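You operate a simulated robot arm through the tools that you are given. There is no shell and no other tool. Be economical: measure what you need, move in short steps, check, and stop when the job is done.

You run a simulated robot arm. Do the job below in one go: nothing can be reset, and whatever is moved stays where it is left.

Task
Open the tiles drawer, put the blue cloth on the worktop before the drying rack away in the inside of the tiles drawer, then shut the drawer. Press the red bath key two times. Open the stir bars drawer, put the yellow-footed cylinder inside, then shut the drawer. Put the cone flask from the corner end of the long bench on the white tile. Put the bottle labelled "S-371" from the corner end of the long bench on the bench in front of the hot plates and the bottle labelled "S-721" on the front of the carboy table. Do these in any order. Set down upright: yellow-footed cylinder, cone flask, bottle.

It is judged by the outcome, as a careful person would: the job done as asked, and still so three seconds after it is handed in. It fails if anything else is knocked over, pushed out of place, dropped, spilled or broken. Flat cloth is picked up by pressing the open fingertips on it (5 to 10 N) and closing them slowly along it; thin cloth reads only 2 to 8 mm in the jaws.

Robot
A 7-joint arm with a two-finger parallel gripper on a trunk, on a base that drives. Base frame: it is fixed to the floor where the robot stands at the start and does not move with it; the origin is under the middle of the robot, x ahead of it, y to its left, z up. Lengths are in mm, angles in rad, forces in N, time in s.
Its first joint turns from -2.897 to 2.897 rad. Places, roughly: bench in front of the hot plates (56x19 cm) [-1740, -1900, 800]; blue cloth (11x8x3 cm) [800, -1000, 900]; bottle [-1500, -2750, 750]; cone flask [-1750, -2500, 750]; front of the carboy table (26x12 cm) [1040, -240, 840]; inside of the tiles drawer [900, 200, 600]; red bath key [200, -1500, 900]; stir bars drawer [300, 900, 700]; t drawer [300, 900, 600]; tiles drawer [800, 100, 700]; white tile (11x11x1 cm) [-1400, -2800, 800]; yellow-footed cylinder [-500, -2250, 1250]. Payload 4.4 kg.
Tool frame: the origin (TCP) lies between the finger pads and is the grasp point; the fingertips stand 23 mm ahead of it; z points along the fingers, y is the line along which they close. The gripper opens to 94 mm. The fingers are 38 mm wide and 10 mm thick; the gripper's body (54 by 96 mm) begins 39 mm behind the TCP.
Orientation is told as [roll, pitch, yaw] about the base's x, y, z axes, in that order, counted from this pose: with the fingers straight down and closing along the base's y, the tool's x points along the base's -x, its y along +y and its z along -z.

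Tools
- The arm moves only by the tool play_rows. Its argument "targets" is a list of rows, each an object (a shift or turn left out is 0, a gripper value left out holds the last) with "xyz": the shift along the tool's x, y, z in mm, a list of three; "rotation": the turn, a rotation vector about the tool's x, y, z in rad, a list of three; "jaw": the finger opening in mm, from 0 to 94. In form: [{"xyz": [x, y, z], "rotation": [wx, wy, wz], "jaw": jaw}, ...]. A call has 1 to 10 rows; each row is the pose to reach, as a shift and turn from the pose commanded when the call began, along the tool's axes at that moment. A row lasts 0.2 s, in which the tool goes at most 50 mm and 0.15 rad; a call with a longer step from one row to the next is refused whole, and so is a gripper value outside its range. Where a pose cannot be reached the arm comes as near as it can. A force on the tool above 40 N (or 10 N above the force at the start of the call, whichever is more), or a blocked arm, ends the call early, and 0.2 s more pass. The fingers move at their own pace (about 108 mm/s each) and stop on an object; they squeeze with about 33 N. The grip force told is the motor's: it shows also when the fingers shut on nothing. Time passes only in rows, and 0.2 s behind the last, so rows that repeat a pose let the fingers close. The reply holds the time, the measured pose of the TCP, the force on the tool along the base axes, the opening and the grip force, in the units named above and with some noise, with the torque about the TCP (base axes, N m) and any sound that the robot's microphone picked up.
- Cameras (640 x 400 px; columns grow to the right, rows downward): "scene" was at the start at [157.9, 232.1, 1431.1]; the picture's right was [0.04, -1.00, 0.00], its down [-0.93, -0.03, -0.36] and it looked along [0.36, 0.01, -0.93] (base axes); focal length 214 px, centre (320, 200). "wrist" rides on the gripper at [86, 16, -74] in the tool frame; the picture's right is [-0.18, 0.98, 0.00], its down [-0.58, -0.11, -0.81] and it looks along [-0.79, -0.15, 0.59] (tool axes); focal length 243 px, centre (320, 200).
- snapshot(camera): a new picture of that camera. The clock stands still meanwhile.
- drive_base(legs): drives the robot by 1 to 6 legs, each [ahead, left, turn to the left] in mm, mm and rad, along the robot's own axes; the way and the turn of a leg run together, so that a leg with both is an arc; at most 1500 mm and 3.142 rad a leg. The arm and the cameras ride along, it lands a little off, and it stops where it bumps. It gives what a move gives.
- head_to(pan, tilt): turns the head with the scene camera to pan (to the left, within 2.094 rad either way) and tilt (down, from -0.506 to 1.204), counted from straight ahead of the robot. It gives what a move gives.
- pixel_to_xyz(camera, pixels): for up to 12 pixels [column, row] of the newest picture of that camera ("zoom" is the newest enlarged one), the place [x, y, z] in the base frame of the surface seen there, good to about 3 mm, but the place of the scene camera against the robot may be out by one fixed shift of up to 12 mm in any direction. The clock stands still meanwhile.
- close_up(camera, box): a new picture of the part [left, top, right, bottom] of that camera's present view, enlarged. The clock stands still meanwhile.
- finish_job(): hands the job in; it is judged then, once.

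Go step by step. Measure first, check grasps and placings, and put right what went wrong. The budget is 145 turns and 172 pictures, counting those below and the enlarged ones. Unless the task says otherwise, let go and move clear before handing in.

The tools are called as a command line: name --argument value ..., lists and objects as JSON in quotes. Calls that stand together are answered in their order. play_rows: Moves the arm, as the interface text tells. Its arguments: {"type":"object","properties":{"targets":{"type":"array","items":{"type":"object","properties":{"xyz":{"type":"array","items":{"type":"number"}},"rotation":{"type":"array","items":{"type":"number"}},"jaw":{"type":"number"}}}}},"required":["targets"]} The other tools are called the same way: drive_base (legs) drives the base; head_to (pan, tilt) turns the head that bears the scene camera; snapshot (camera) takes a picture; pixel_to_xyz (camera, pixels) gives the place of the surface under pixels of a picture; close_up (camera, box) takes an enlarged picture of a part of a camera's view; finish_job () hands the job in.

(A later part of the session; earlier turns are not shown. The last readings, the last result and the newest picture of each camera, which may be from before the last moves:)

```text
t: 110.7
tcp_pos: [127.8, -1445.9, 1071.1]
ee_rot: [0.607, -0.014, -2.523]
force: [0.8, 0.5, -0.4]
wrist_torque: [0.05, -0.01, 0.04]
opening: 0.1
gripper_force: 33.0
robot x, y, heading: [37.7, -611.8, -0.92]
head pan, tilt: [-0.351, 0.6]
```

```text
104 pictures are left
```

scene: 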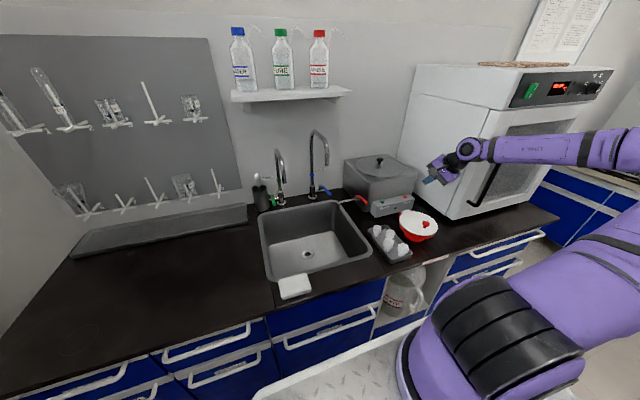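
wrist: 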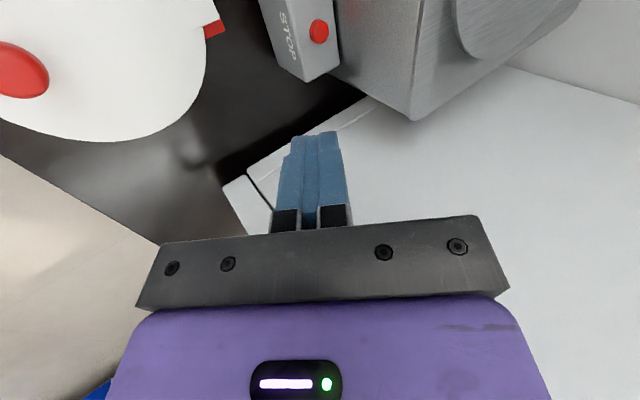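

pixel_to_xyz --camera "wrist" --pixels '[[319, 31], [314, 36], [325, 26], [335, 50], [345, 60]]'

play_rows --targets '[{"xyz": [1, 12, 25]}, {"xyz": [2, 22, 50]}, {"xyz": [2, 26, 75]}, {"xyz": [2, 26, 100]}, {"xyz": [2, 26, 115]}, {"xyz": [2, 26, 122]}]'

snapshot --camera "wrist"

close_up --camera "scene" --box '[350, 130, 470, 230]'

```text
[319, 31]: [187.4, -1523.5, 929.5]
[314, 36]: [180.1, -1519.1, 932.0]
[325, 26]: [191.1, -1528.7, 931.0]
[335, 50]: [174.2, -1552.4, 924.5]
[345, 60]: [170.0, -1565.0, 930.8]
```

```text
t: 112.1
tcp_pos: [183.5, -1517.2, 985.3]
ee_rot: [0.608, -0.014, -2.521]
force: [-0.1, 0.6, -0.1]
wrist_torque: [-0.04, -0.01, -0.01]
opening: 0.0
gripper_force: 33.4
robot x, y, heading: [38.9, -608.6, -0.92]
head pan, tilt: [-0.351, 0.6]
```

```text
103 pictures are left
```

wrist: 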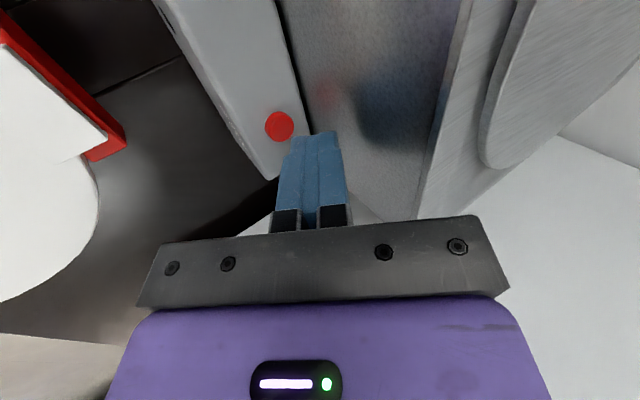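

```text
4.00 times, centred on (410, 180) of scene
```

zoom: 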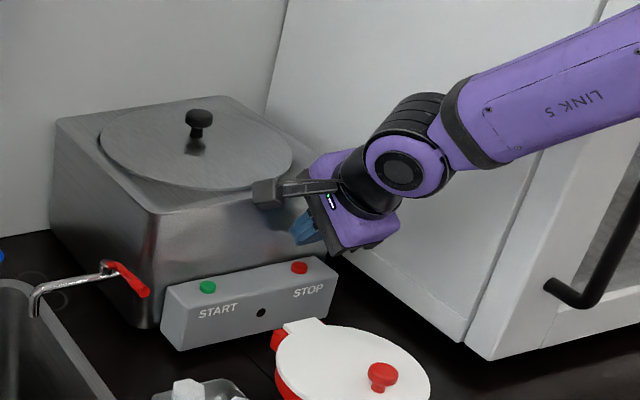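

Aligned over STOP and clear of the bath. I'll press down in small steps.

play_rows --targets '[{"xyz": [0, -6.8, 9.9]}, {"xyz": [0, -12.5, 18.1]}, {"xyz": [0, -15.3, 22.2]}, {"xyz": [0, -16.5, 23.9]}, {"xyz": [0, -17.6, 25.5]}]'

snapshot --camera "wrist"

```text
t: 113.3
tcp_pos: [182.1, -1518.1, 954.7]
ee_rot: [0.608, -0.013, -2.52]
force: [-0.5, -0.4, -0.2]
wrist_torque: [0.02, 0.02, 0.01]
opening: 0.1
gripper_force: 32.8
robot x, y, heading: [38.9, -612.1, -0.923]
head pan, tilt: [-0.351, 0.6]
```

```text
101 pictures are left
```

wrist: 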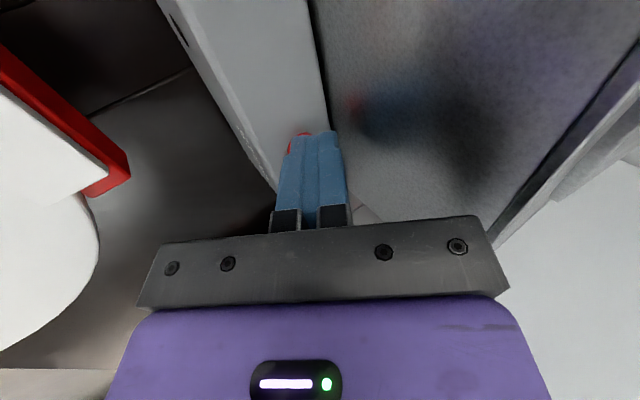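

No contact force yet; continue slowly.

play_rows --targets '[{"xyz": [0, -0.6, 0.8]}, {"xyz": [0, -1.1, 1.6]}, {"xyz": [0, -1.7, 2.5]}]'

play_rows --targets '[{"xyz": [0, -0.6, 0.8]}, {"xyz": [0, -1.1, 1.6]}]'

```text
t: 114.1
tcp_pos: [182.3, -1519.3, 951.9]
ee_rot: [0.607, -0.013, -2.52]
force: [-0.2, -0.6, 1.5]
wrist_torque: [-0.01, -0.04, -0.01]
opening: 0.0
gripper_force: 33.2
robot x, y, heading: [44.5, -611.8, -0.923]
head pan, tilt: [-0.351, 0.6]
heard: click
```

```text
t: 114.7
tcp_pos: [181.1, -1519.6, 951.9]
ee_rot: [0.606, -0.012, -2.521]
force: [2.4, -1.3, 5.2]
wrist_torque: [-0.05, -0.07, 0.03]
opening: 0.1
gripper_force: 33.2
robot x, y, heading: [41.1, -608.1, -0.923]
head pan, tilt: [-0.351, 0.6]
```

A click was heard: first press. Release upwards, then press the second time.

play_rows --targets '[{"xyz": [0, 3.4, -4.9]}, {"xyz": [0, 6.8, -9.9]}, {"xyz": [0, 6.8, -9.9]}, {"xyz": [0, 6.8, -9.9]}]'

play_rows --targets '[{"xyz": [0, -3.4, 4.9]}, {"xyz": [0, -5.1, 7.4]}, {"xyz": [0, -5.7, 8.2]}, {"xyz": [0, -6.3, 9.1]}, {"xyz": [0, -6.8, 9.9]}]'

```text
t: 115.7
tcp_pos: [181.6, -1519.2, 962.6]
ee_rot: [0.607, -0.012, -2.519]
force: [0.2, -0.4, 0.1]
wrist_torque: [0.02, -0.01, -0.02]
opening: 0.0
gripper_force: 32.8
robot x, y, heading: [42.9, -609.4, -0.924]
head pan, tilt: [-0.351, 0.6]
```

```text
t: 116.9
tcp_pos: [182.3, -1519.1, 950.8]
ee_rot: [0.606, -0.015, -2.519]
force: [0.6, 0.2, 9.0]
wrist_torque: [-0.06, -0.04, 0.03]
opening: 0.0
gripper_force: 32.8
robot x, y, heading: [45.0, -612.0, -0.925]
head pan, tilt: [-0.351, 0.6]
heard: click
```

Second click. Withdraw up and back, then straighten.

play_rows --targets '[{"xyz": [0, 11, -16]}, {"xyz": [0, 23, -33]}, {"xyz": [0, 20, -70]}, {"xyz": [0, 10, -110]}, {"xyz": [0, -3, -150]}, {"xyz": [0, -3, -190]}, {"xyz": [0, 0, -230]}]'

play_rows --targets '[{"rotation": [0.15, 0, 0]}, {"rotation": [0.3, 0, 0]}, {"rotation": [0.45, 0, 0]}, {"rotation": [0.605, 0, 0]}]'

snapshot --camera "scene"

```text
t: 118.5
tcp_pos: [108.8, -1413.3, 1136.2]
ee_rot: [0.606, -0.012, -2.519]
force: [-0.3, -0.9, -0.4]
wrist_torque: [0.03, 0.01, -0.02]
opening: 0.1
gripper_force: 33.4
robot x, y, heading: [38.9, -607.1, -0.913]
head pan, tilt: [-0.351, 0.6]
```

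```text
refused: row 4 steps farther than a row can; nothing moved
```

```text
100 pictures are left
```

scene: 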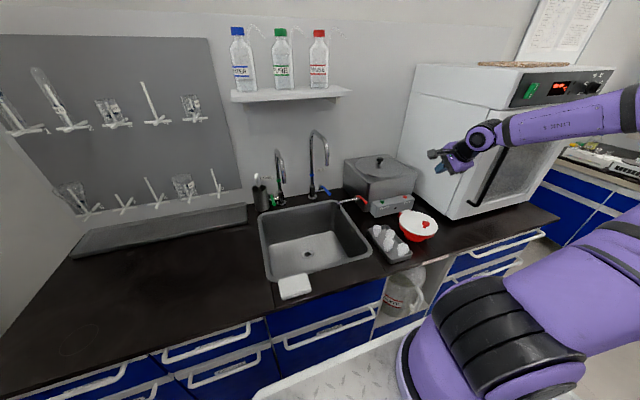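

Both presses done, nothing disturbed. I'll straighten and stow the arm, then head for the window end.

play_rows --targets '[{"rotation": [0.12, 0, 0]}, {"rotation": [0.24, 0, 0]}, {"rotation": [0.36, 0, 0]}, {"rotation": [0.48, 0, 0]}, {"rotation": [0.605, 0, 0]}]'

play_rows --targets '[{"xyz": [45, -8, -5]}, {"xyz": [90, -16, -10]}, {"xyz": [135, -24, -15]}, {"xyz": [180, -32, -20]}, {"xyz": [225, -40, -25]}, {"xyz": [270, -48, -30]}, {"xyz": [315, -56, -35]}, {"xyz": [360, -64, -40]}, {"xyz": [405, -72, -45]}, {"xyz": [450, -77, -50]}]'

head_to --pan -1.3 --tilt 0.5

snapshot --camera "scene"

```text
t: 119.7
tcp_pos: [106.0, -1410.9, 1137.9]
ee_rot: [0.001, -0.011, -2.521]
force: [-0.3, 0.5, 1.0]
wrist_torque: [0.01, -0.03, 0.03]
opening: 0.0
gripper_force: 33.1
robot x, y, heading: [37.8, -610.6, -0.924]
head pan, tilt: [-0.351, 0.6]
```

```text
t: 121.9
tcp_pos: [429.6, -1085.6, 1180.4]
ee_rot: [0.001, -0.011, -2.522]
force: [-0.4, -0.1, -0.4]
wrist_torque: [0.03, -0.01, 0.01]
opening: 0.1
gripper_force: 33.2
robot x, y, heading: [38.0, -611.2, -0.919]
head pan, tilt: [-0.351, 0.6]
```

```text
t: 123.1
tcp_pos: [431.6, -1086.1, 1180.7]
ee_rot: [0.001, -0.011, -2.521]
force: [-0.1, -0.4, 0.7]
wrist_torque: [-0.02, -0.01, 0.0]
opening: 0.0
gripper_force: 32.9
robot x, y, heading: [39.0, -610.0, -0.925]
head pan, tilt: [-1.3, 0.499]
```

```text
99 pictures are left
```

scene: 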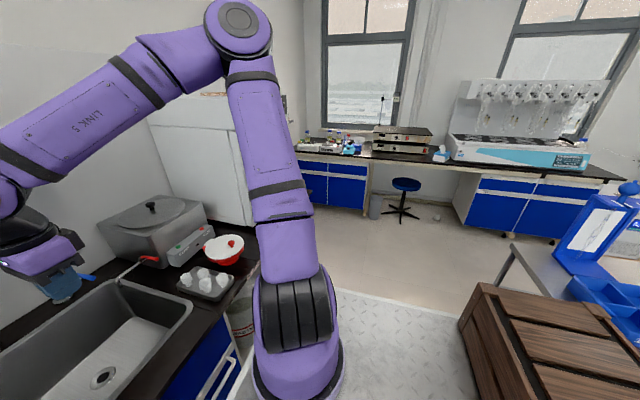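

pixel_to_xyz --camera "scene" --pixels '[[405, 184], [400, 212], [385, 215], [375, 205], [420, 215], [330, 180], [360, 180], [315, 152], [400, 158], [520, 240], [500, 290], [430, 205]]'

drive_base --legs '[[0, 0, -1.597]]'

head_to --pan 0.1 --tilt 0.45

snapshot --camera "scene"

```text
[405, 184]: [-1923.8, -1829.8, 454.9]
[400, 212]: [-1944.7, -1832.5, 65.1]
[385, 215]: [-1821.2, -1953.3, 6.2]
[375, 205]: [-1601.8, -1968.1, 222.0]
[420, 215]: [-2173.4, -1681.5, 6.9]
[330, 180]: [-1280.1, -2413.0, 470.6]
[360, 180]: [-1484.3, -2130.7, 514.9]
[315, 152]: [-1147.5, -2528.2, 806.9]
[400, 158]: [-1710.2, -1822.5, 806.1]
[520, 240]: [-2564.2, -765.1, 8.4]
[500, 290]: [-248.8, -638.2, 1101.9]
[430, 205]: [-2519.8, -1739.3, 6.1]
```

```text
t: 127.4
tcp_pos: [-448.4, -981.6, 1179.8]
ee_rot: [0.002, -0.012, 2.153]
force: [0.8, -0.7, -0.4]
wrist_torque: [0.01, -0.03, 0.02]
opening: 0.1
gripper_force: 33.1
robot x, y, heading: [39.1, -610.9, -2.53]
head pan, tilt: [-1.3, 0.499]
```

```text
t: 129.0
tcp_pos: [-447.2, -980.3, 1180.4]
ee_rot: [0.003, -0.012, 2.151]
force: [0.2, 0.4, -0.4]
wrist_torque: [0.0, -0.04, -0.03]
opening: 0.0
gripper_force: 33.1
robot x, y, heading: [40.4, -612.2, -2.535]
head pan, tilt: [0.099, 0.45]
```

```text
98 pictures are left
```

scene: 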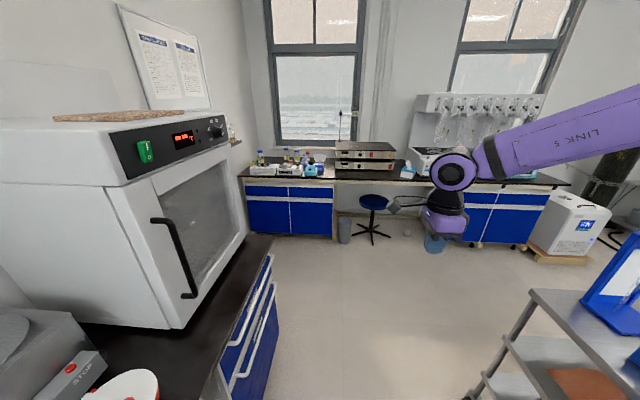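

Path is clear. I'll drive along the corridor and then slide left towards the corner, stopping short of the bench.

drive_base --legs '[[1100, 0, 0.014], [350, 545, 0]]'

head_to --pan 0.25 --tilt 0.6

snapshot --camera "scene"

head_to --pan 1.4 --tilt 0.4

snapshot --camera "scene"

```text
t: 136.5
tcp_pos: [-1330.4, -1961.1, 1179.8]
ee_rot: [0.002, -0.012, 2.194]
force: [-0.1, 0.5, -0.3]
wrist_torque: [0.02, 0.01, 0.03]
opening: 0.0
gripper_force: 32.5
robot x, y, heading: [-856.2, -1571.3, -2.488]
head pan, tilt: [0.099, 0.45]
stopped in leg 2: the robot was blocked; the commanded pose is now the measured one
```

```text
t: 137.2
tcp_pos: [-1330.0, -1959.9, 1179.6]
ee_rot: [0.003, -0.013, 2.194]
force: [-0.3, -0.3, 0.4]
wrist_torque: [0.0, -0.01, 0.01]
opening: 0.0
gripper_force: 33.3
robot x, y, heading: [-857.0, -1569.0, -2.495]
head pan, tilt: [0.25, 0.6]
```

```text
97 pictures are left
```

scene: 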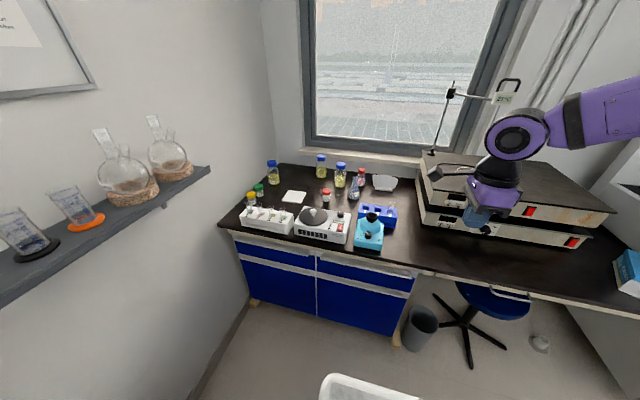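

```text
t: 138.6
tcp_pos: [-1330.5, -1960.1, 1181.0]
ee_rot: [0.001, -0.012, 2.193]
force: [0.0, -0.3, 0.1]
wrist_torque: [0.0, -0.02, -0.01]
opening: 0.0
gripper_force: 33.1
robot x, y, heading: [-856.9, -1569.1, -2.494]
head pan, tilt: [1.4, 0.4]
```

```text
96 pictures are left
```

scene: 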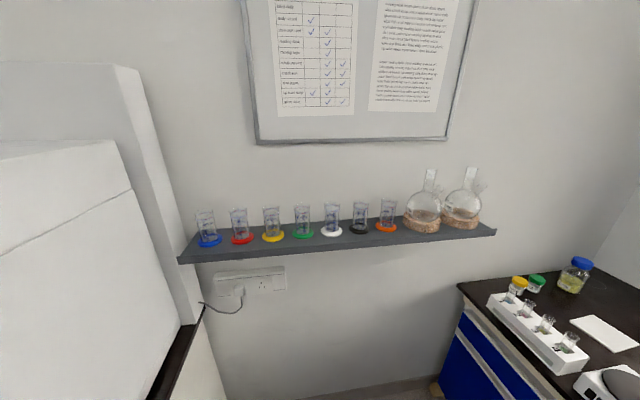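

The shelf shows cylinders with coloured feet; yellow is third at (272,225). I'll measure it and read the bench.

pixel_to_xyz --camera "scene" --pixels '[[272, 237], [272, 225], [272, 207], [240, 240], [303, 235], [272, 245], [230, 255], [330, 245], [271, 212], [209, 242], [200, 250], [300, 240]]'

close_up --camera "scene" --box '[180, 160, 420, 280]'

drive_base --legs '[[310, 0, -0.02], [0, 295, 0]]'

head_to --pan 0.2 --tilt 0.75

snapshot --camera "scene"

```text
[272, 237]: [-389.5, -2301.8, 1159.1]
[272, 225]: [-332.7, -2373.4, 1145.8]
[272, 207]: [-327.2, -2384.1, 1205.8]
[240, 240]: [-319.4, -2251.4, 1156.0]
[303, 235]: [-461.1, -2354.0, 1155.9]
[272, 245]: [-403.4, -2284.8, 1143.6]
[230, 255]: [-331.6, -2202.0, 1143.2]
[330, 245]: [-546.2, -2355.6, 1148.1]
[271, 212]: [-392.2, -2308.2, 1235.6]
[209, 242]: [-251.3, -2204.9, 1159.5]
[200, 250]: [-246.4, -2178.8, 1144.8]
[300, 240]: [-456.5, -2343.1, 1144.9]
```

```text
2.67 times, centred on (300, 220) of scene
```

zoom: 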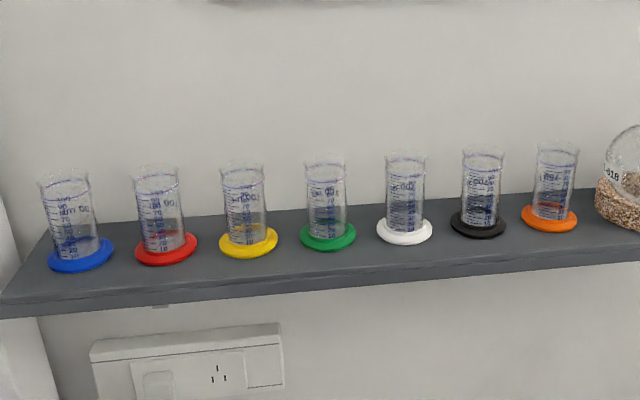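

```text
t: 142.2
tcp_pos: [-1396.6, -2372.2, 1181.0]
ee_rot: [0.001, -0.012, 2.176]
force: [0.2, -0.5, -0.6]
wrist_torque: [0.02, -0.03, -0.03]
opening: 0.1
gripper_force: 32.5
robot x, y, heading: [-914.4, -1989.9, -2.511]
head pan, tilt: [1.4, 0.4]
```

```text
t: 143.6
tcp_pos: [-1396.5, -2372.6, 1180.1]
ee_rot: [0.004, -0.013, 2.176]
force: [0.3, 0.3, -0.1]
wrist_torque: [-0.01, 0.0, -0.02]
opening: 0.0
gripper_force: 32.9
robot x, y, heading: [-914.9, -1990.5, -2.509]
head pan, tilt: [0.201, 0.75]
```

```text
94 pictures are left
```

scene: 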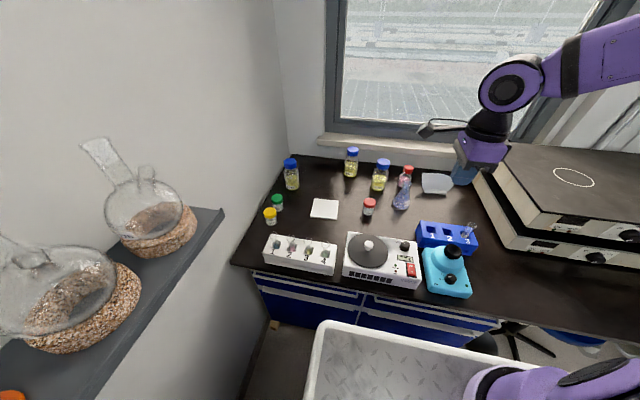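

close_up --camera "scene" --box '[250, 130, 480, 260]'

close_up --camera "scene" --box '[330, 140, 430, 220]'

pixel_to_xyz --camera "scene" --pixels '[[291, 185], [350, 175], [380, 190], [402, 205], [323, 208], [437, 190], [369, 212], [278, 208], [270, 222], [402, 190], [406, 172], [300, 240]]'

```text
2.78 times, centred on (365, 195) of scene
```

zoom: 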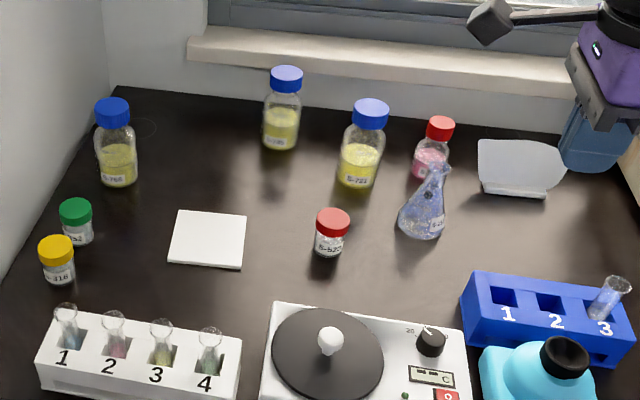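

```text
5.00 times, centred on (380, 180) of scene
```

zoom: 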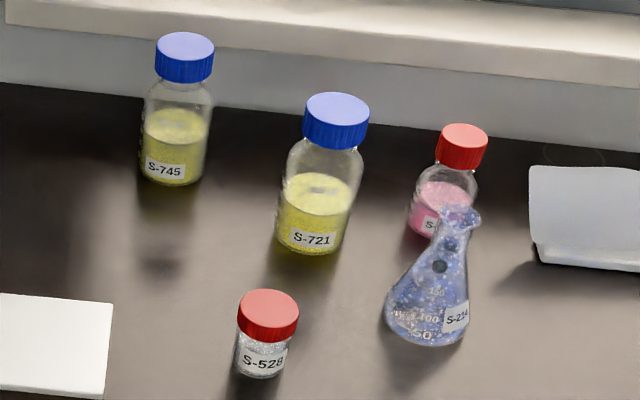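

```text
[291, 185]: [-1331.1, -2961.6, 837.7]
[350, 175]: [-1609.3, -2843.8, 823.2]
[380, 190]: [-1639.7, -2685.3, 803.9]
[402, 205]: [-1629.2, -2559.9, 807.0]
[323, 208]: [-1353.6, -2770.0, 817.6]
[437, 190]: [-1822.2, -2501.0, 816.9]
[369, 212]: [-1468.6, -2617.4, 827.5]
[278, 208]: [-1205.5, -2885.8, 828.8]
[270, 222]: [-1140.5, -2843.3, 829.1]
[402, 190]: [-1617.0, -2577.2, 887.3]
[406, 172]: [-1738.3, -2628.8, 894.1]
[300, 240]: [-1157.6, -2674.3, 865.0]
```

S-721 is the yellow bottle at (380,190), and a red-capped pink bottle is half hidden behind the flask. I'll hover over the flask and use the wrist camera.

play_rows --targets '[{"xyz": [3, 43, 10], "jaw": 70}, {"xyz": [6, 86, 20]}, {"xyz": [10, 128, 30]}, {"xyz": [13, 170, 40]}, {"xyz": [16, 213, 50]}, {"xyz": [19, 256, 60]}, {"xyz": [21.8, 298, 70]}]'

snapshot --camera "wrist"

snapshot --camera "scene"

```text
t: 145.2
tcp_pos: [-1629.1, -2556.1, 1111.4]
ee_rot: [0.005, -0.014, 2.176]
force: [1.1, 0.9, 0.1]
wrist_torque: [-0.04, 0.0, 0.02]
opening: 70.2
gripper_force: 0.1
robot x, y, heading: [-913.2, -1991.0, -2.505]
head pan, tilt: [0.201, 0.75]
```

```text
91 pictures are left
```

wrist: 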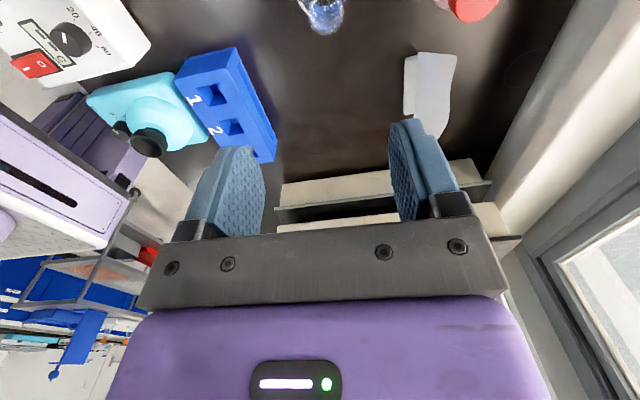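

```text
90 pictures are left
```

scene: 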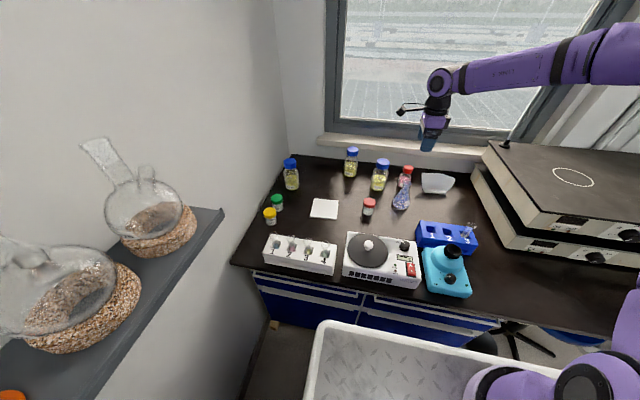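

pixel_to_xyz --camera "wrist" --pixels '[[325, 8], [325, 20], [318, 28], [335, 15], [312, 12], [340, 5], [430, 90], [480, 8], [380, 40]]'

close_up --camera "wrist" --box '[260, 0, 520, 100]'

close_up --camera "scene" --box '[360, 150, 460, 220]'

pixel_to_xyz --camera "zoom" --pixels '[[260, 320], [230, 330], [290, 320], [290, 200], [275, 250], [270, 195], [265, 370], [290, 130], [285, 170], [130, 250], [130, 70]]'

```text
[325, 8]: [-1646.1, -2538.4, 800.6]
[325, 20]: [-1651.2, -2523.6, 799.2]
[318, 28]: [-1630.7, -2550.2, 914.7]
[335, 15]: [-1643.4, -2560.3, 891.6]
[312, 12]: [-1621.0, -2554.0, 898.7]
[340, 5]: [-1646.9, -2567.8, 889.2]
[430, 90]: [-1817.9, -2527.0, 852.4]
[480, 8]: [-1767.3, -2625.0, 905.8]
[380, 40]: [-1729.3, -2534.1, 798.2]
```

```text
2.46 times, centred on (390, 50) of wrist
```

zoom: 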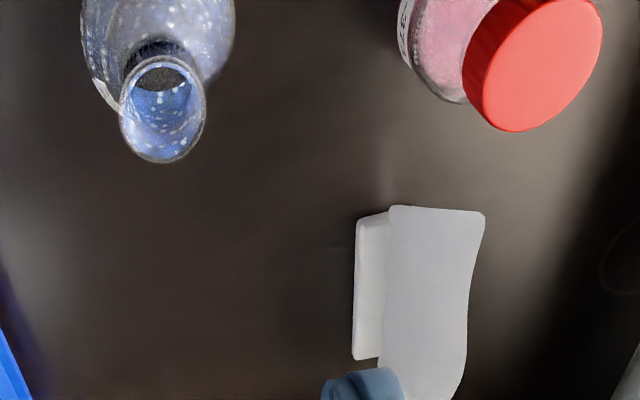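

```text
5.71 times, centred on (410, 185) of scene
```

zoom: 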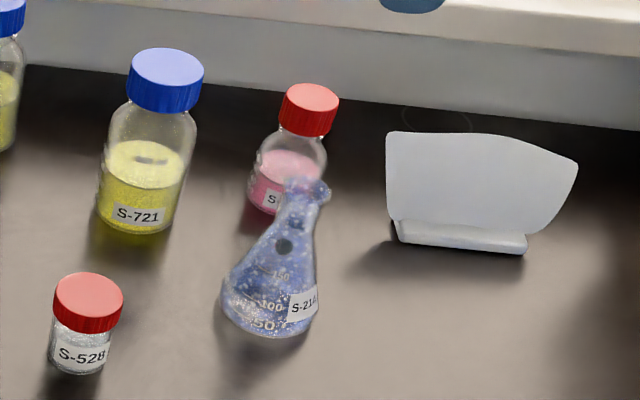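

```text
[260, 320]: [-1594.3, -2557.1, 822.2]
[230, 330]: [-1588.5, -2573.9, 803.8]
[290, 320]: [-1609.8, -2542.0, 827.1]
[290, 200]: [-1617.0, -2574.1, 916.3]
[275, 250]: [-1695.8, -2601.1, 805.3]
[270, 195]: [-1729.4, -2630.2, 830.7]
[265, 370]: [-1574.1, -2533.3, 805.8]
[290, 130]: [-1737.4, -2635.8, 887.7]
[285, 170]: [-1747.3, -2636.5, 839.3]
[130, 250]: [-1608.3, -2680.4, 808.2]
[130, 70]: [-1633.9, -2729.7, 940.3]
```

Flask rim centre works out at about (-1631, -2565), top at z≈914. I'll centre and descend partway, then verify.

play_rows --targets '[{"xyz": [6.6, 6.9, 40], "jaw": 64}, {"xyz": [6.6, 6.9, 80]}, {"xyz": [6.6, 6.9, 120]}, {"xyz": [6.6, 6.9, 140]}]'

snapshot --camera "wrist"

close_up --camera "scene" --box '[350, 130, 460, 220]'

```text
t: 146.2
tcp_pos: [-1631.8, -2569.1, 970.6]
ee_rot: [0.004, -0.013, 2.176]
force: [0.9, 0.2, 0.7]
wrist_torque: [0.0, 0.02, 0.0]
opening: 63.9
gripper_force: 0.0
robot x, y, heading: [-916.5, -1988.4, -2.509]
head pan, tilt: [0.201, 0.75]
```

```text
87 pictures are left
```

wrist: 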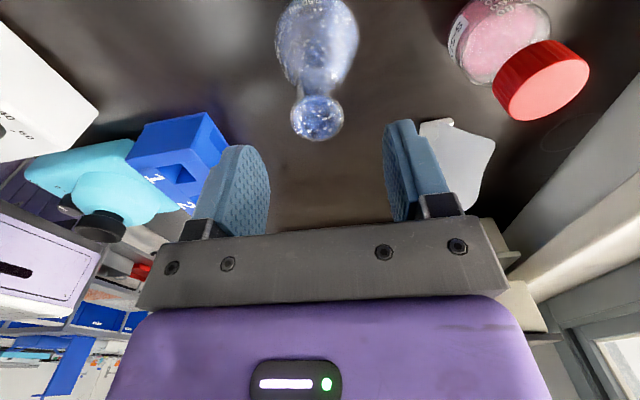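

```text
4.44 times, centred on (405, 175) of scene
```

zoom: 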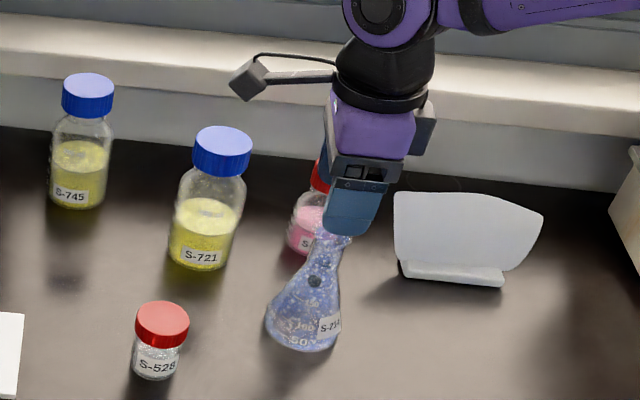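

play_rows --targets '[{"xyz": [-4.3, -2.4, 20]}, {"xyz": [-4.3, -2.4, 45]}, {"xyz": [-4.3, -2.4, 60]}, {"xyz": [-4.3, -2.4, 64]}]'

snapshot --camera "wrist"

close_up --camera "scene" --box '[350, 130, 460, 220]'

```text
t: 147.2
tcp_pos: [-1630.9, -2561.4, 906.7]
ee_rot: [0.003, -0.011, 2.178]
force: [-0.1, 0.1, -0.2]
wrist_torque: [0.01, -0.01, 0.0]
opening: 64.0
gripper_force: 0.1
robot x, y, heading: [-914.2, -1988.3, -2.511]
head pan, tilt: [0.201, 0.75]
```

```text
85 pictures are left
```

wrist: 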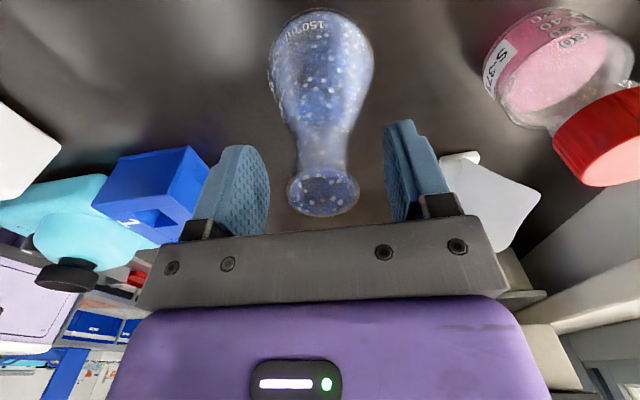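

```text
4.44 times, centred on (405, 175) of scene
```

zoom: 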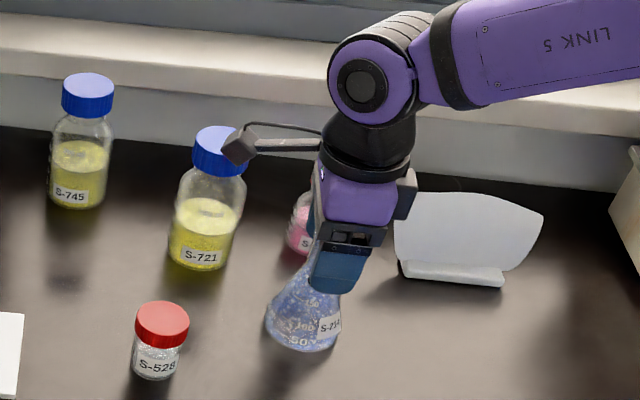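

The label behind reads S-37…, and the rim is centred between the pads. Close and lift.

play_rows --targets '[{"jaw": 50}, {"jaw": 40}, {"jaw": 30}, {"jaw": 20}, {"jaw": 10}, {"jaw": 10}]'

play_rows --targets '[{"xyz": [0, 0, -10]}, {"xyz": [0, 0, -30]}, {"xyz": [0, 0, -60]}, {"xyz": [0, 0, -90]}, {"xyz": [0, 0, -120]}]'

snapshot --camera "wrist"

snapshot --camera "scene"

```text
t: 148.6
tcp_pos: [-1632.3, -2562.4, 907.8]
ee_rot: [0.002, -0.013, 2.177]
force: [0.2, 0.2, 1.4]
wrist_torque: [0.09, -0.14, 0.01]
opening: 29.1
gripper_force: 32.6
robot x, y, heading: [-917.3, -1995.9, -2.507]
head pan, tilt: [0.201, 0.75]
```

```text
t: 149.8
tcp_pos: [-1631.2, -2563.8, 1029.9]
ee_rot: [0.003, -0.013, 2.175]
force: [0.3, 0.2, -1.0]
wrist_torque: [0.01, -0.02, 0.03]
opening: 29.1
gripper_force: 32.6
robot x, y, heading: [-914.2, -1991.4, -2.509]
head pan, tilt: [0.201, 0.75]
```

```text
83 pictures are left
```

wrist: 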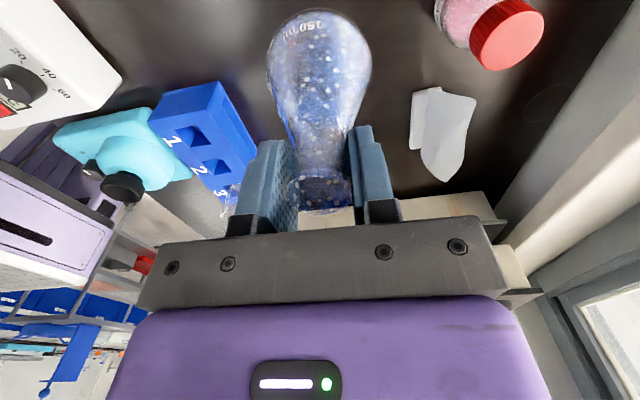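

```text
82 pictures are left
```

scene: 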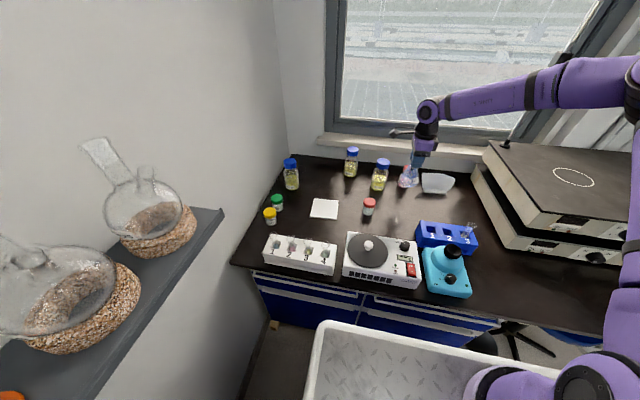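

Flask is held. Now measure the tile.

pixel_to_xyz --camera "scene" --pixels '[[310, 216], [314, 199], [338, 201], [336, 218], [324, 208], [350, 200]]'

```text
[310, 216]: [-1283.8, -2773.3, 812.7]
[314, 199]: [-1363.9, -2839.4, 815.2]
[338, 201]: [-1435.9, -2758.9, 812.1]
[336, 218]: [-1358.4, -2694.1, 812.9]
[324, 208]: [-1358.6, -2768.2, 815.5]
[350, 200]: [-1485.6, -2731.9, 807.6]
```

play_rows --targets '[{"xyz": [0, 0, -35]}, {"xyz": [40, -13.5, -35]}, {"xyz": [80, -27, -35]}, {"xyz": [120, -40.4, -35]}, {"xyz": [160, -54, -35]}, {"xyz": [200, -67.4, -35]}, {"xyz": [240, -81, -35]}, {"xyz": [280, -94.3, -35]}, {"xyz": [320, -107.8, -35]}]'

snapshot --camera "wrist"

close_up --camera "scene" --box '[250, 120, 430, 250]'

```text
t: 151.8
tcp_pos: [-1361.3, -2763.3, 1055.6]
ee_rot: [0.002, -0.013, 2.174]
force: [-1.2, 0.3, -0.4]
wrist_torque: [-0.07, -0.1, 0.01]
opening: 29.3
gripper_force: 33.4
robot x, y, heading: [-917.8, -1994.1, -2.508]
head pan, tilt: [0.201, 0.75]
```

```text
81 pictures are left
```

wrist: 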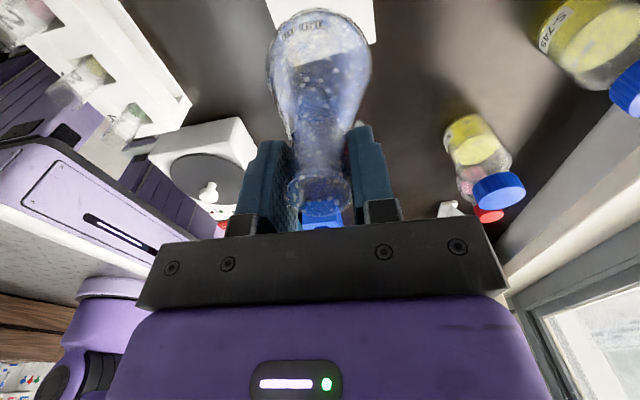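

```text
3.08 times, centred on (340, 185) of scene
```

zoom: 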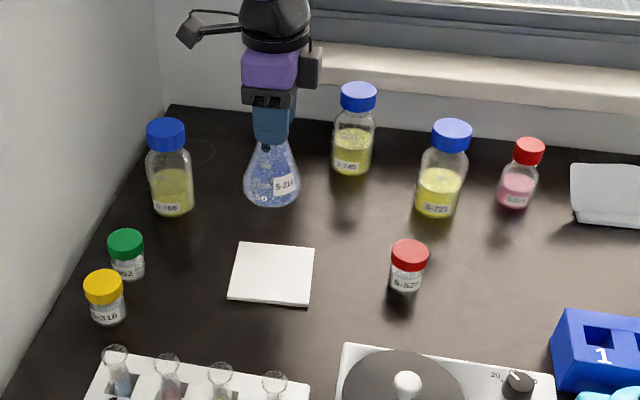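

pixel_to_xyz --camera "wrist" --pixels '[[274, 15], [372, 40], [370, 10], [378, 30], [372, 46], [268, 4]]'

```text
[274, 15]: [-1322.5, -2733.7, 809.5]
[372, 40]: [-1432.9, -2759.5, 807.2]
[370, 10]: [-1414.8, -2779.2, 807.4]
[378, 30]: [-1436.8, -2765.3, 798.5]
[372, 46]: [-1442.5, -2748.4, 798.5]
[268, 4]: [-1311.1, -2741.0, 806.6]
```

Tile position agrees. Lower gently.

play_rows --targets '[{"xyz": [0, 3, 40]}, {"xyz": [0, 3, 80]}, {"xyz": [0, 3, 110]}, {"xyz": [0, 3, 126]}, {"xyz": [0, 3, 133]}, {"xyz": [0, 3, 136]}]'

close_up --camera "scene" --box '[280, 140, 380, 240]'

```text
t: 153.2
tcp_pos: [-1366.0, -2766.8, 921.3]
ee_rot: [0.003, -0.011, 2.176]
force: [-0.1, 0.4, -0.7]
wrist_torque: [-0.01, -0.02, -0.01]
opening: 29.0
gripper_force: 33.2
robot x, y, heading: [-920.2, -1990.3, -2.508]
head pan, tilt: [0.201, 0.75]
```

```text
4.00 times, centred on (330, 190) of scene
```

zoom: 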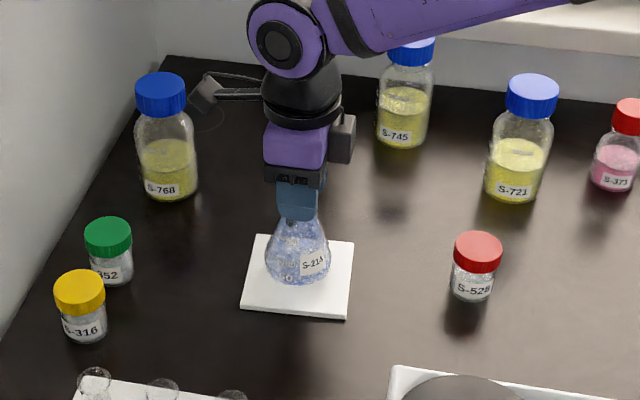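

Well over the tile; S-371 is confirmed as the red-capped bottle. Lower the last millimetres, release and rise.

play_rows --targets '[{"xyz": [-2, -3, 2]}, {"xyz": [-2, -3, 3.5]}, {"xyz": [-2, -3, 5]}, {"xyz": [-2, -3, 5]}]'

```text
t: 154.2
tcp_pos: [-1364.9, -2762.2, 916.1]
ee_rot: [0.002, -0.012, 2.176]
force: [-0.5, -0.2, -1.6]
wrist_torque: [0.0, 0.03, 0.01]
opening: 29.4
gripper_force: 33.3
robot x, y, heading: [-918.7, -1991.4, -2.506]
head pan, tilt: [0.201, 0.75]
```

play_rows --targets '[{"xyz": [0, 0, 0.8]}, {"xyz": [0, 0, 0.8], "jaw": 40}, {"xyz": [0, 0, 0.8], "jaw": 64}, {"xyz": [0, 0, 0.8], "jaw": 64}, {"xyz": [0, 0, -30]}, {"xyz": [0, 0, -75]}, {"xyz": [0, 0, -120]}, {"xyz": [0, 0, -150]}]'

close_up --camera "scene" --box '[270, 130, 430, 240]'

```text
t: 156.0
tcp_pos: [-1365.1, -2763.3, 1065.3]
ee_rot: [0.001, -0.015, 2.177]
force: [-0.3, -0.4, -1.0]
wrist_torque: [0.01, -0.03, 0.0]
opening: 64.1
gripper_force: 0.1
robot x, y, heading: [-917.8, -1987.9, -2.512]
head pan, tilt: [0.201, 0.75]
```

```text
3.64 times, centred on (350, 185) of scene
```

zoom: 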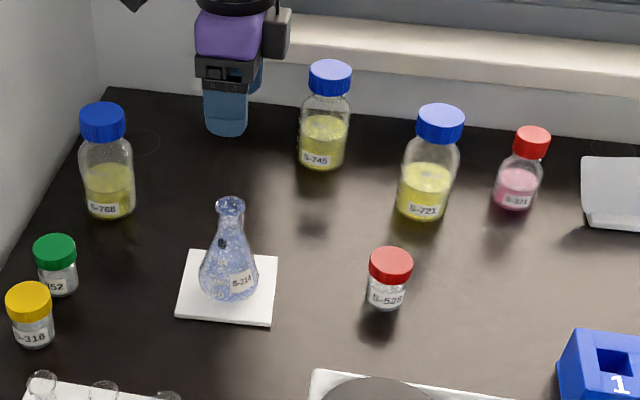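

Flask stands on the tile. Next S-371; measure it.

pixel_to_xyz --camera "zoom" --pixels '[[532, 135], [525, 132], [540, 136], [531, 150], [515, 195], [515, 212], [440, 115], [440, 130], [425, 205], [425, 222]]'

play_rows --targets '[{"xyz": [-42, 22, 0]}, {"xyz": [-84, 44, 0]}, {"xyz": [-126, 66, 0]}, {"xyz": [-168, 88, 0]}, {"xyz": [-210, 110, 0]}, {"xyz": [-250, 133, 0]}, {"xyz": [-285, 160, 0]}, {"xyz": [-317, 193, 0]}, {"xyz": [-317, 230, 0]}]'

snapshot --camera "wrist"

```text
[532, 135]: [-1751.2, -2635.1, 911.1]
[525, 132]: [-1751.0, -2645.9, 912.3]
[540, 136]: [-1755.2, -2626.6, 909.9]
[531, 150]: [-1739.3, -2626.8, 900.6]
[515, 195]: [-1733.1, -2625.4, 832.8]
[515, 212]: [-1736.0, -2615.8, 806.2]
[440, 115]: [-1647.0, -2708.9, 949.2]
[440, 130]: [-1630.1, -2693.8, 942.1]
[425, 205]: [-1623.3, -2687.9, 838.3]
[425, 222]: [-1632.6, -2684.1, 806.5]
```

```text
t: 158.0
tcp_pos: [-1735.0, -2629.7, 1069.1]
ee_rot: [0.003, -0.013, 2.174]
force: [-0.2, -0.4, 1.2]
wrist_torque: [-0.01, -0.02, 0.02]
opening: 64.0
gripper_force: 0.0
robot x, y, heading: [-915.8, -1989.0, -2.508]
head pan, tilt: [0.201, 0.75]
```

```text
77 pictures are left
```

wrist: 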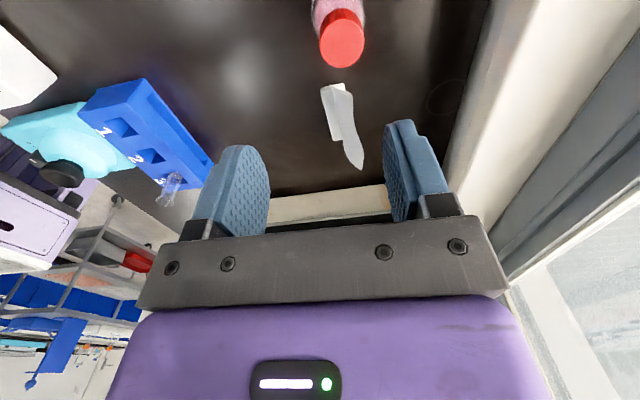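

pixel_to_xyz --camera "wrist" --pixels '[[341, 38], [330, 40], [355, 38], [341, 55], [341, 20], [320, 15], [362, 12], [335, 100]]'

```text
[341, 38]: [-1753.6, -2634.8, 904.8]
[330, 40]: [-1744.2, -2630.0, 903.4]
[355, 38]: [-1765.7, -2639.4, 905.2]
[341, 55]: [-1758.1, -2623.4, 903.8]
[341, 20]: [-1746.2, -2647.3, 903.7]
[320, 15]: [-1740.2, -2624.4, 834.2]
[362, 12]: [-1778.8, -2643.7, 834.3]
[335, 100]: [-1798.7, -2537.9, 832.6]
```

Cap top is at (-1753, -2635, 904). Centre over it and descend.

play_rows --targets '[{"xyz": [-6.6, 17.9, 30], "jaw": 70}, {"xyz": [-6.6, 17.9, 75]}, {"xyz": [-6.6, 17.9, 115]}, {"xyz": [-6.6, 17.9, 150]}, {"xyz": [-6.6, 17.9, 170]}, {"xyz": [-6.6, 17.9, 178]}]'

snapshot --camera "wrist"

close_up --camera "scene" --box '[350, 130, 460, 220]'

```text
t: 159.4
tcp_pos: [-1752.6, -2637.7, 895.2]
ee_rot: [0.003, -0.012, 2.175]
force: [0.2, -0.1, -0.3]
wrist_torque: [0.01, 0.0, 0.03]
opening: 70.1
gripper_force: 0.0
robot x, y, heading: [-913.9, -1990.2, -2.509]
head pan, tilt: [0.201, 0.75]
```

```text
76 pictures are left
```

wrist: 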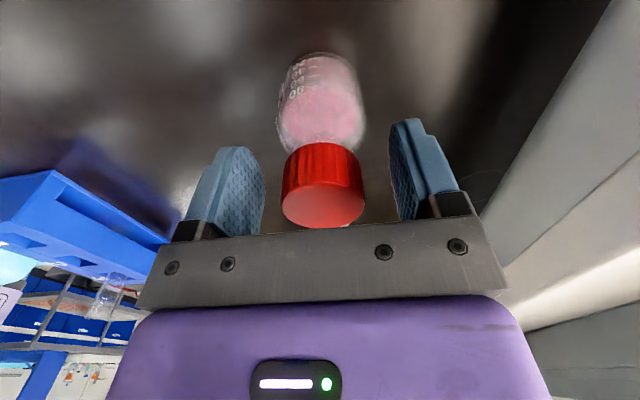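

```text
4.44 times, centred on (405, 175) of scene
```

zoom: 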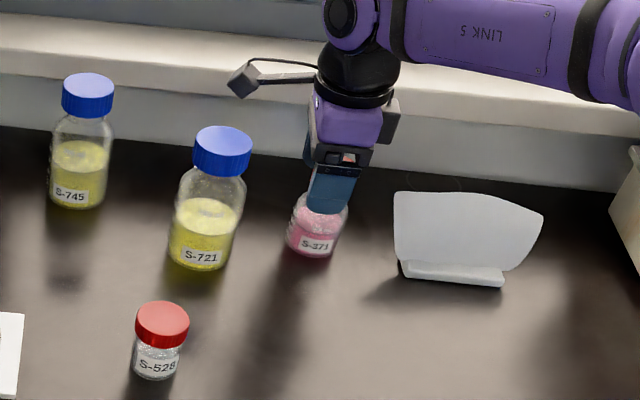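

Centred on the S-371 cap; close and lift.

play_rows --targets '[{"xyz": [0, -2, 3], "jaw": 60}, {"xyz": [0, -2, 3], "jaw": 50}, {"xyz": [0, -2, 3], "jaw": 42}, {"xyz": [0, -2, 3], "jaw": 35}, {"xyz": [0, -2, 3], "jaw": 25}, {"xyz": [0, -2, 3], "jaw": 15}]'

play_rows --targets '[{"xyz": [0, 0, -10]}, {"xyz": [0, 0, -40]}, {"xyz": [0, 0, -85]}, {"xyz": [0, 0, -130]}, {"xyz": [0, 0, -165]}]'

head_to --pan -0.3 --tilt 0.75

snapshot --camera "scene"

snapshot --camera "wrist"

```text
t: 160.8
tcp_pos: [-1749.7, -2636.5, 890.0]
ee_rot: [0.002, -0.012, 2.176]
force: [-0.8, -0.3, 0.3]
wrist_torque: [-0.02, 0.04, 0.0]
opening: 36.5
gripper_force: 33.3
robot x, y, heading: [-916.0, -1989.6, -2.508]
head pan, tilt: [0.201, 0.75]
```

```text
t: 162.0
tcp_pos: [-1752.6, -2640.5, 1053.7]
ee_rot: [0.002, -0.013, 2.177]
force: [-0.1, -0.7, -2.6]
wrist_torque: [0.0, 0.01, -0.02]
opening: 36.0
gripper_force: 32.7
robot x, y, heading: [-914.0, -1991.8, -2.512]
head pan, tilt: [0.201, 0.75]
```

```text
t: 163.0
tcp_pos: [-1753.6, -2640.3, 1054.0]
ee_rot: [0.001, -0.013, 2.175]
force: [-0.4, -0.1, -0.9]
wrist_torque: [0.0, -0.02, -0.03]
opening: 35.9
gripper_force: 33.2
robot x, y, heading: [-914.4, -1991.3, -2.509]
head pan, tilt: [-0.3, 0.75]
```

```text
74 pictures are left
```

scene: 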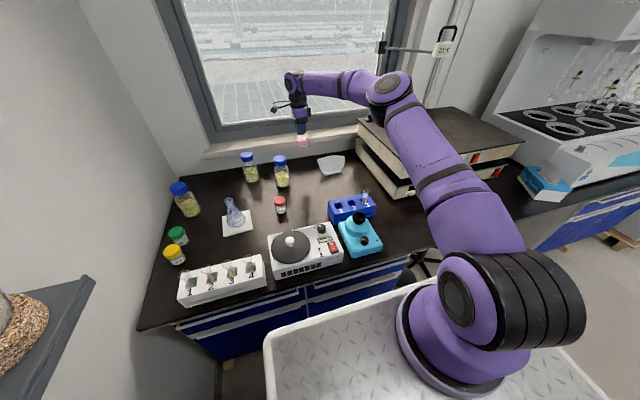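

```text
73 pictures are left
```

wrist: 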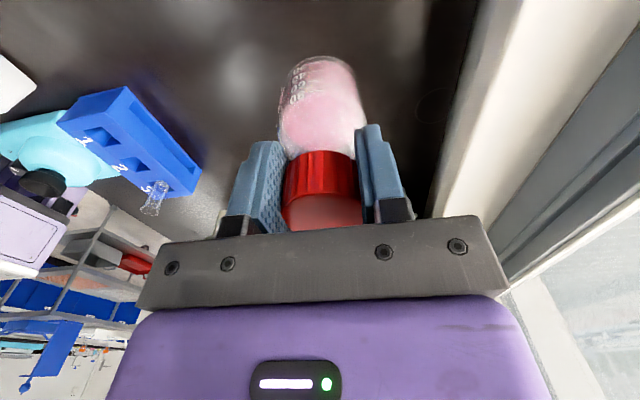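

S-371 is held. Check the spot in front of the hot plates.

pixel_to_xyz --camera "scene" --pixels '[[400, 210], [400, 195], [500, 170], [520, 200], [545, 205], [390, 245], [505, 185], [420, 240], [545, 180], [380, 180], [515, 180], [530, 212]]'

```text
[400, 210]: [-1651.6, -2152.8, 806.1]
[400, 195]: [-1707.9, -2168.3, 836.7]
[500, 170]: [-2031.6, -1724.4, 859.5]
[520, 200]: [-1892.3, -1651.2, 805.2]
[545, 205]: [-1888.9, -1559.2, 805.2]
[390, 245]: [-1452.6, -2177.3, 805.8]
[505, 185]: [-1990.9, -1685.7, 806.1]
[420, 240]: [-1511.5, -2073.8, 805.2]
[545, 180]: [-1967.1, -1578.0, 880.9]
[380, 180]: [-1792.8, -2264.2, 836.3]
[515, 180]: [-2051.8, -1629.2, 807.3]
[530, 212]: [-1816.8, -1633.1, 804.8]
```

play_rows --targets '[{"xyz": [0, 0, -35]}, {"xyz": [-25, -37, -50]}, {"xyz": [-50, -75, -66]}, {"xyz": [-75, -113, -66]}, {"xyz": [-101, -151, -66]}, {"xyz": [-127, -190, -66]}, {"xyz": [-153, -229, -66]}, {"xyz": [-180, -269, -66]}, {"xyz": [-207, -309, -66]}, {"xyz": [-233, -348, -66]}]'

play_rows --targets '[{"xyz": [-46, -10.5, 0]}, {"xyz": [-92, -21, 0]}, {"xyz": [-138, -31.5, 0]}, {"xyz": [-184, -42, 0]}, {"xyz": [-230, -52.5, 0]}, {"xyz": [-276, -63, 0]}, {"xyz": [-322, -73.5, 0]}, {"xyz": [-367, -84, 0]}]'

head_to --pan -0.6 --tilt 0.75

snapshot --camera "scene"

snapshot --camera "wrist"

```text
t: 165.2
tcp_pos: [-1597.6, -2249.6, 1126.7]
ee_rot: [0.003, -0.012, 2.178]
force: [0.2, -0.6, -2.3]
wrist_torque: [0.0, -0.04, -0.02]
opening: 35.7
gripper_force: 32.8
robot x, y, heading: [-917.0, -1988.8, -2.509]
head pan, tilt: [-0.3, 0.75]
```

```text
t: 167.0
tcp_pos: [-1736.4, -1896.6, 1129.7]
ee_rot: [0.001, -0.013, 2.176]
force: [1.0, -1.3, -1.8]
wrist_torque: [0.05, -0.02, 0.01]
opening: 35.8
gripper_force: 32.7
robot x, y, heading: [-917.4, -1990.5, -2.504]
head pan, tilt: [-0.3, 0.75]
```

```text
t: 167.8
tcp_pos: [-1735.6, -1896.3, 1129.4]
ee_rot: [0.002, -0.011, 2.176]
force: [-0.1, -0.6, -2.2]
wrist_torque: [-0.01, 0.03, 0.01]
opening: 35.5
gripper_force: 33.5
robot x, y, heading: [-915.1, -1988.5, -2.504]
head pan, tilt: [-0.6, 0.75]
```

```text
72 pictures are left
```

scene: 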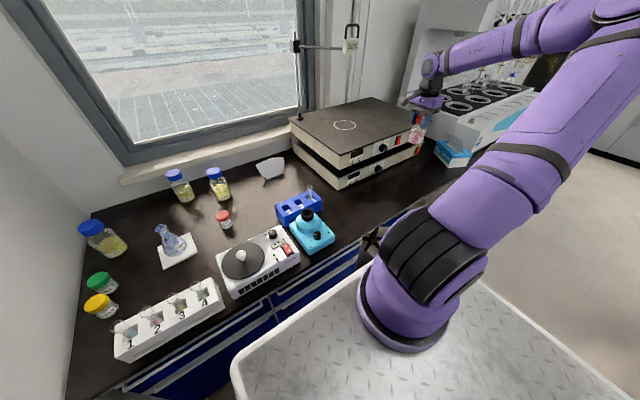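

```text
71 pictures are left
```

wrist: 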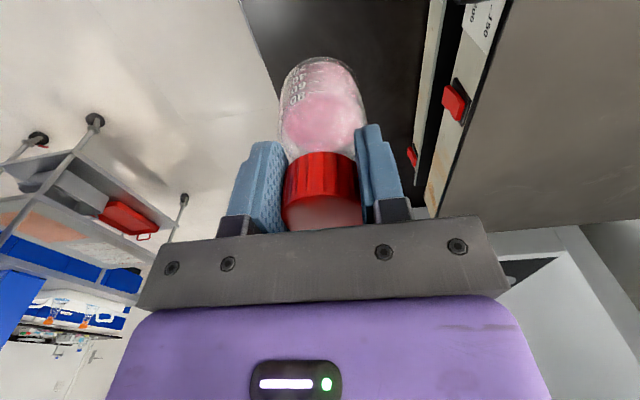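

pixel_to_xyz --camera "wrist" --pixels '[[250, 15], [275, 40], [300, 20], [380, 20], [415, 40], [425, 80], [400, 100], [275, 90], [390, 60]]'

```text
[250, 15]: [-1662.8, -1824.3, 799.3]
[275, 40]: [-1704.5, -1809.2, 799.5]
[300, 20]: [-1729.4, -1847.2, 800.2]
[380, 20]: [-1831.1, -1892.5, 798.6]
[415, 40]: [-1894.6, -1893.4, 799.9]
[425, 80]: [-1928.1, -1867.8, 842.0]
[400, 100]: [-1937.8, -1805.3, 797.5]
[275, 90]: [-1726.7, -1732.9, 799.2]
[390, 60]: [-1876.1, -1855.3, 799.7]
```

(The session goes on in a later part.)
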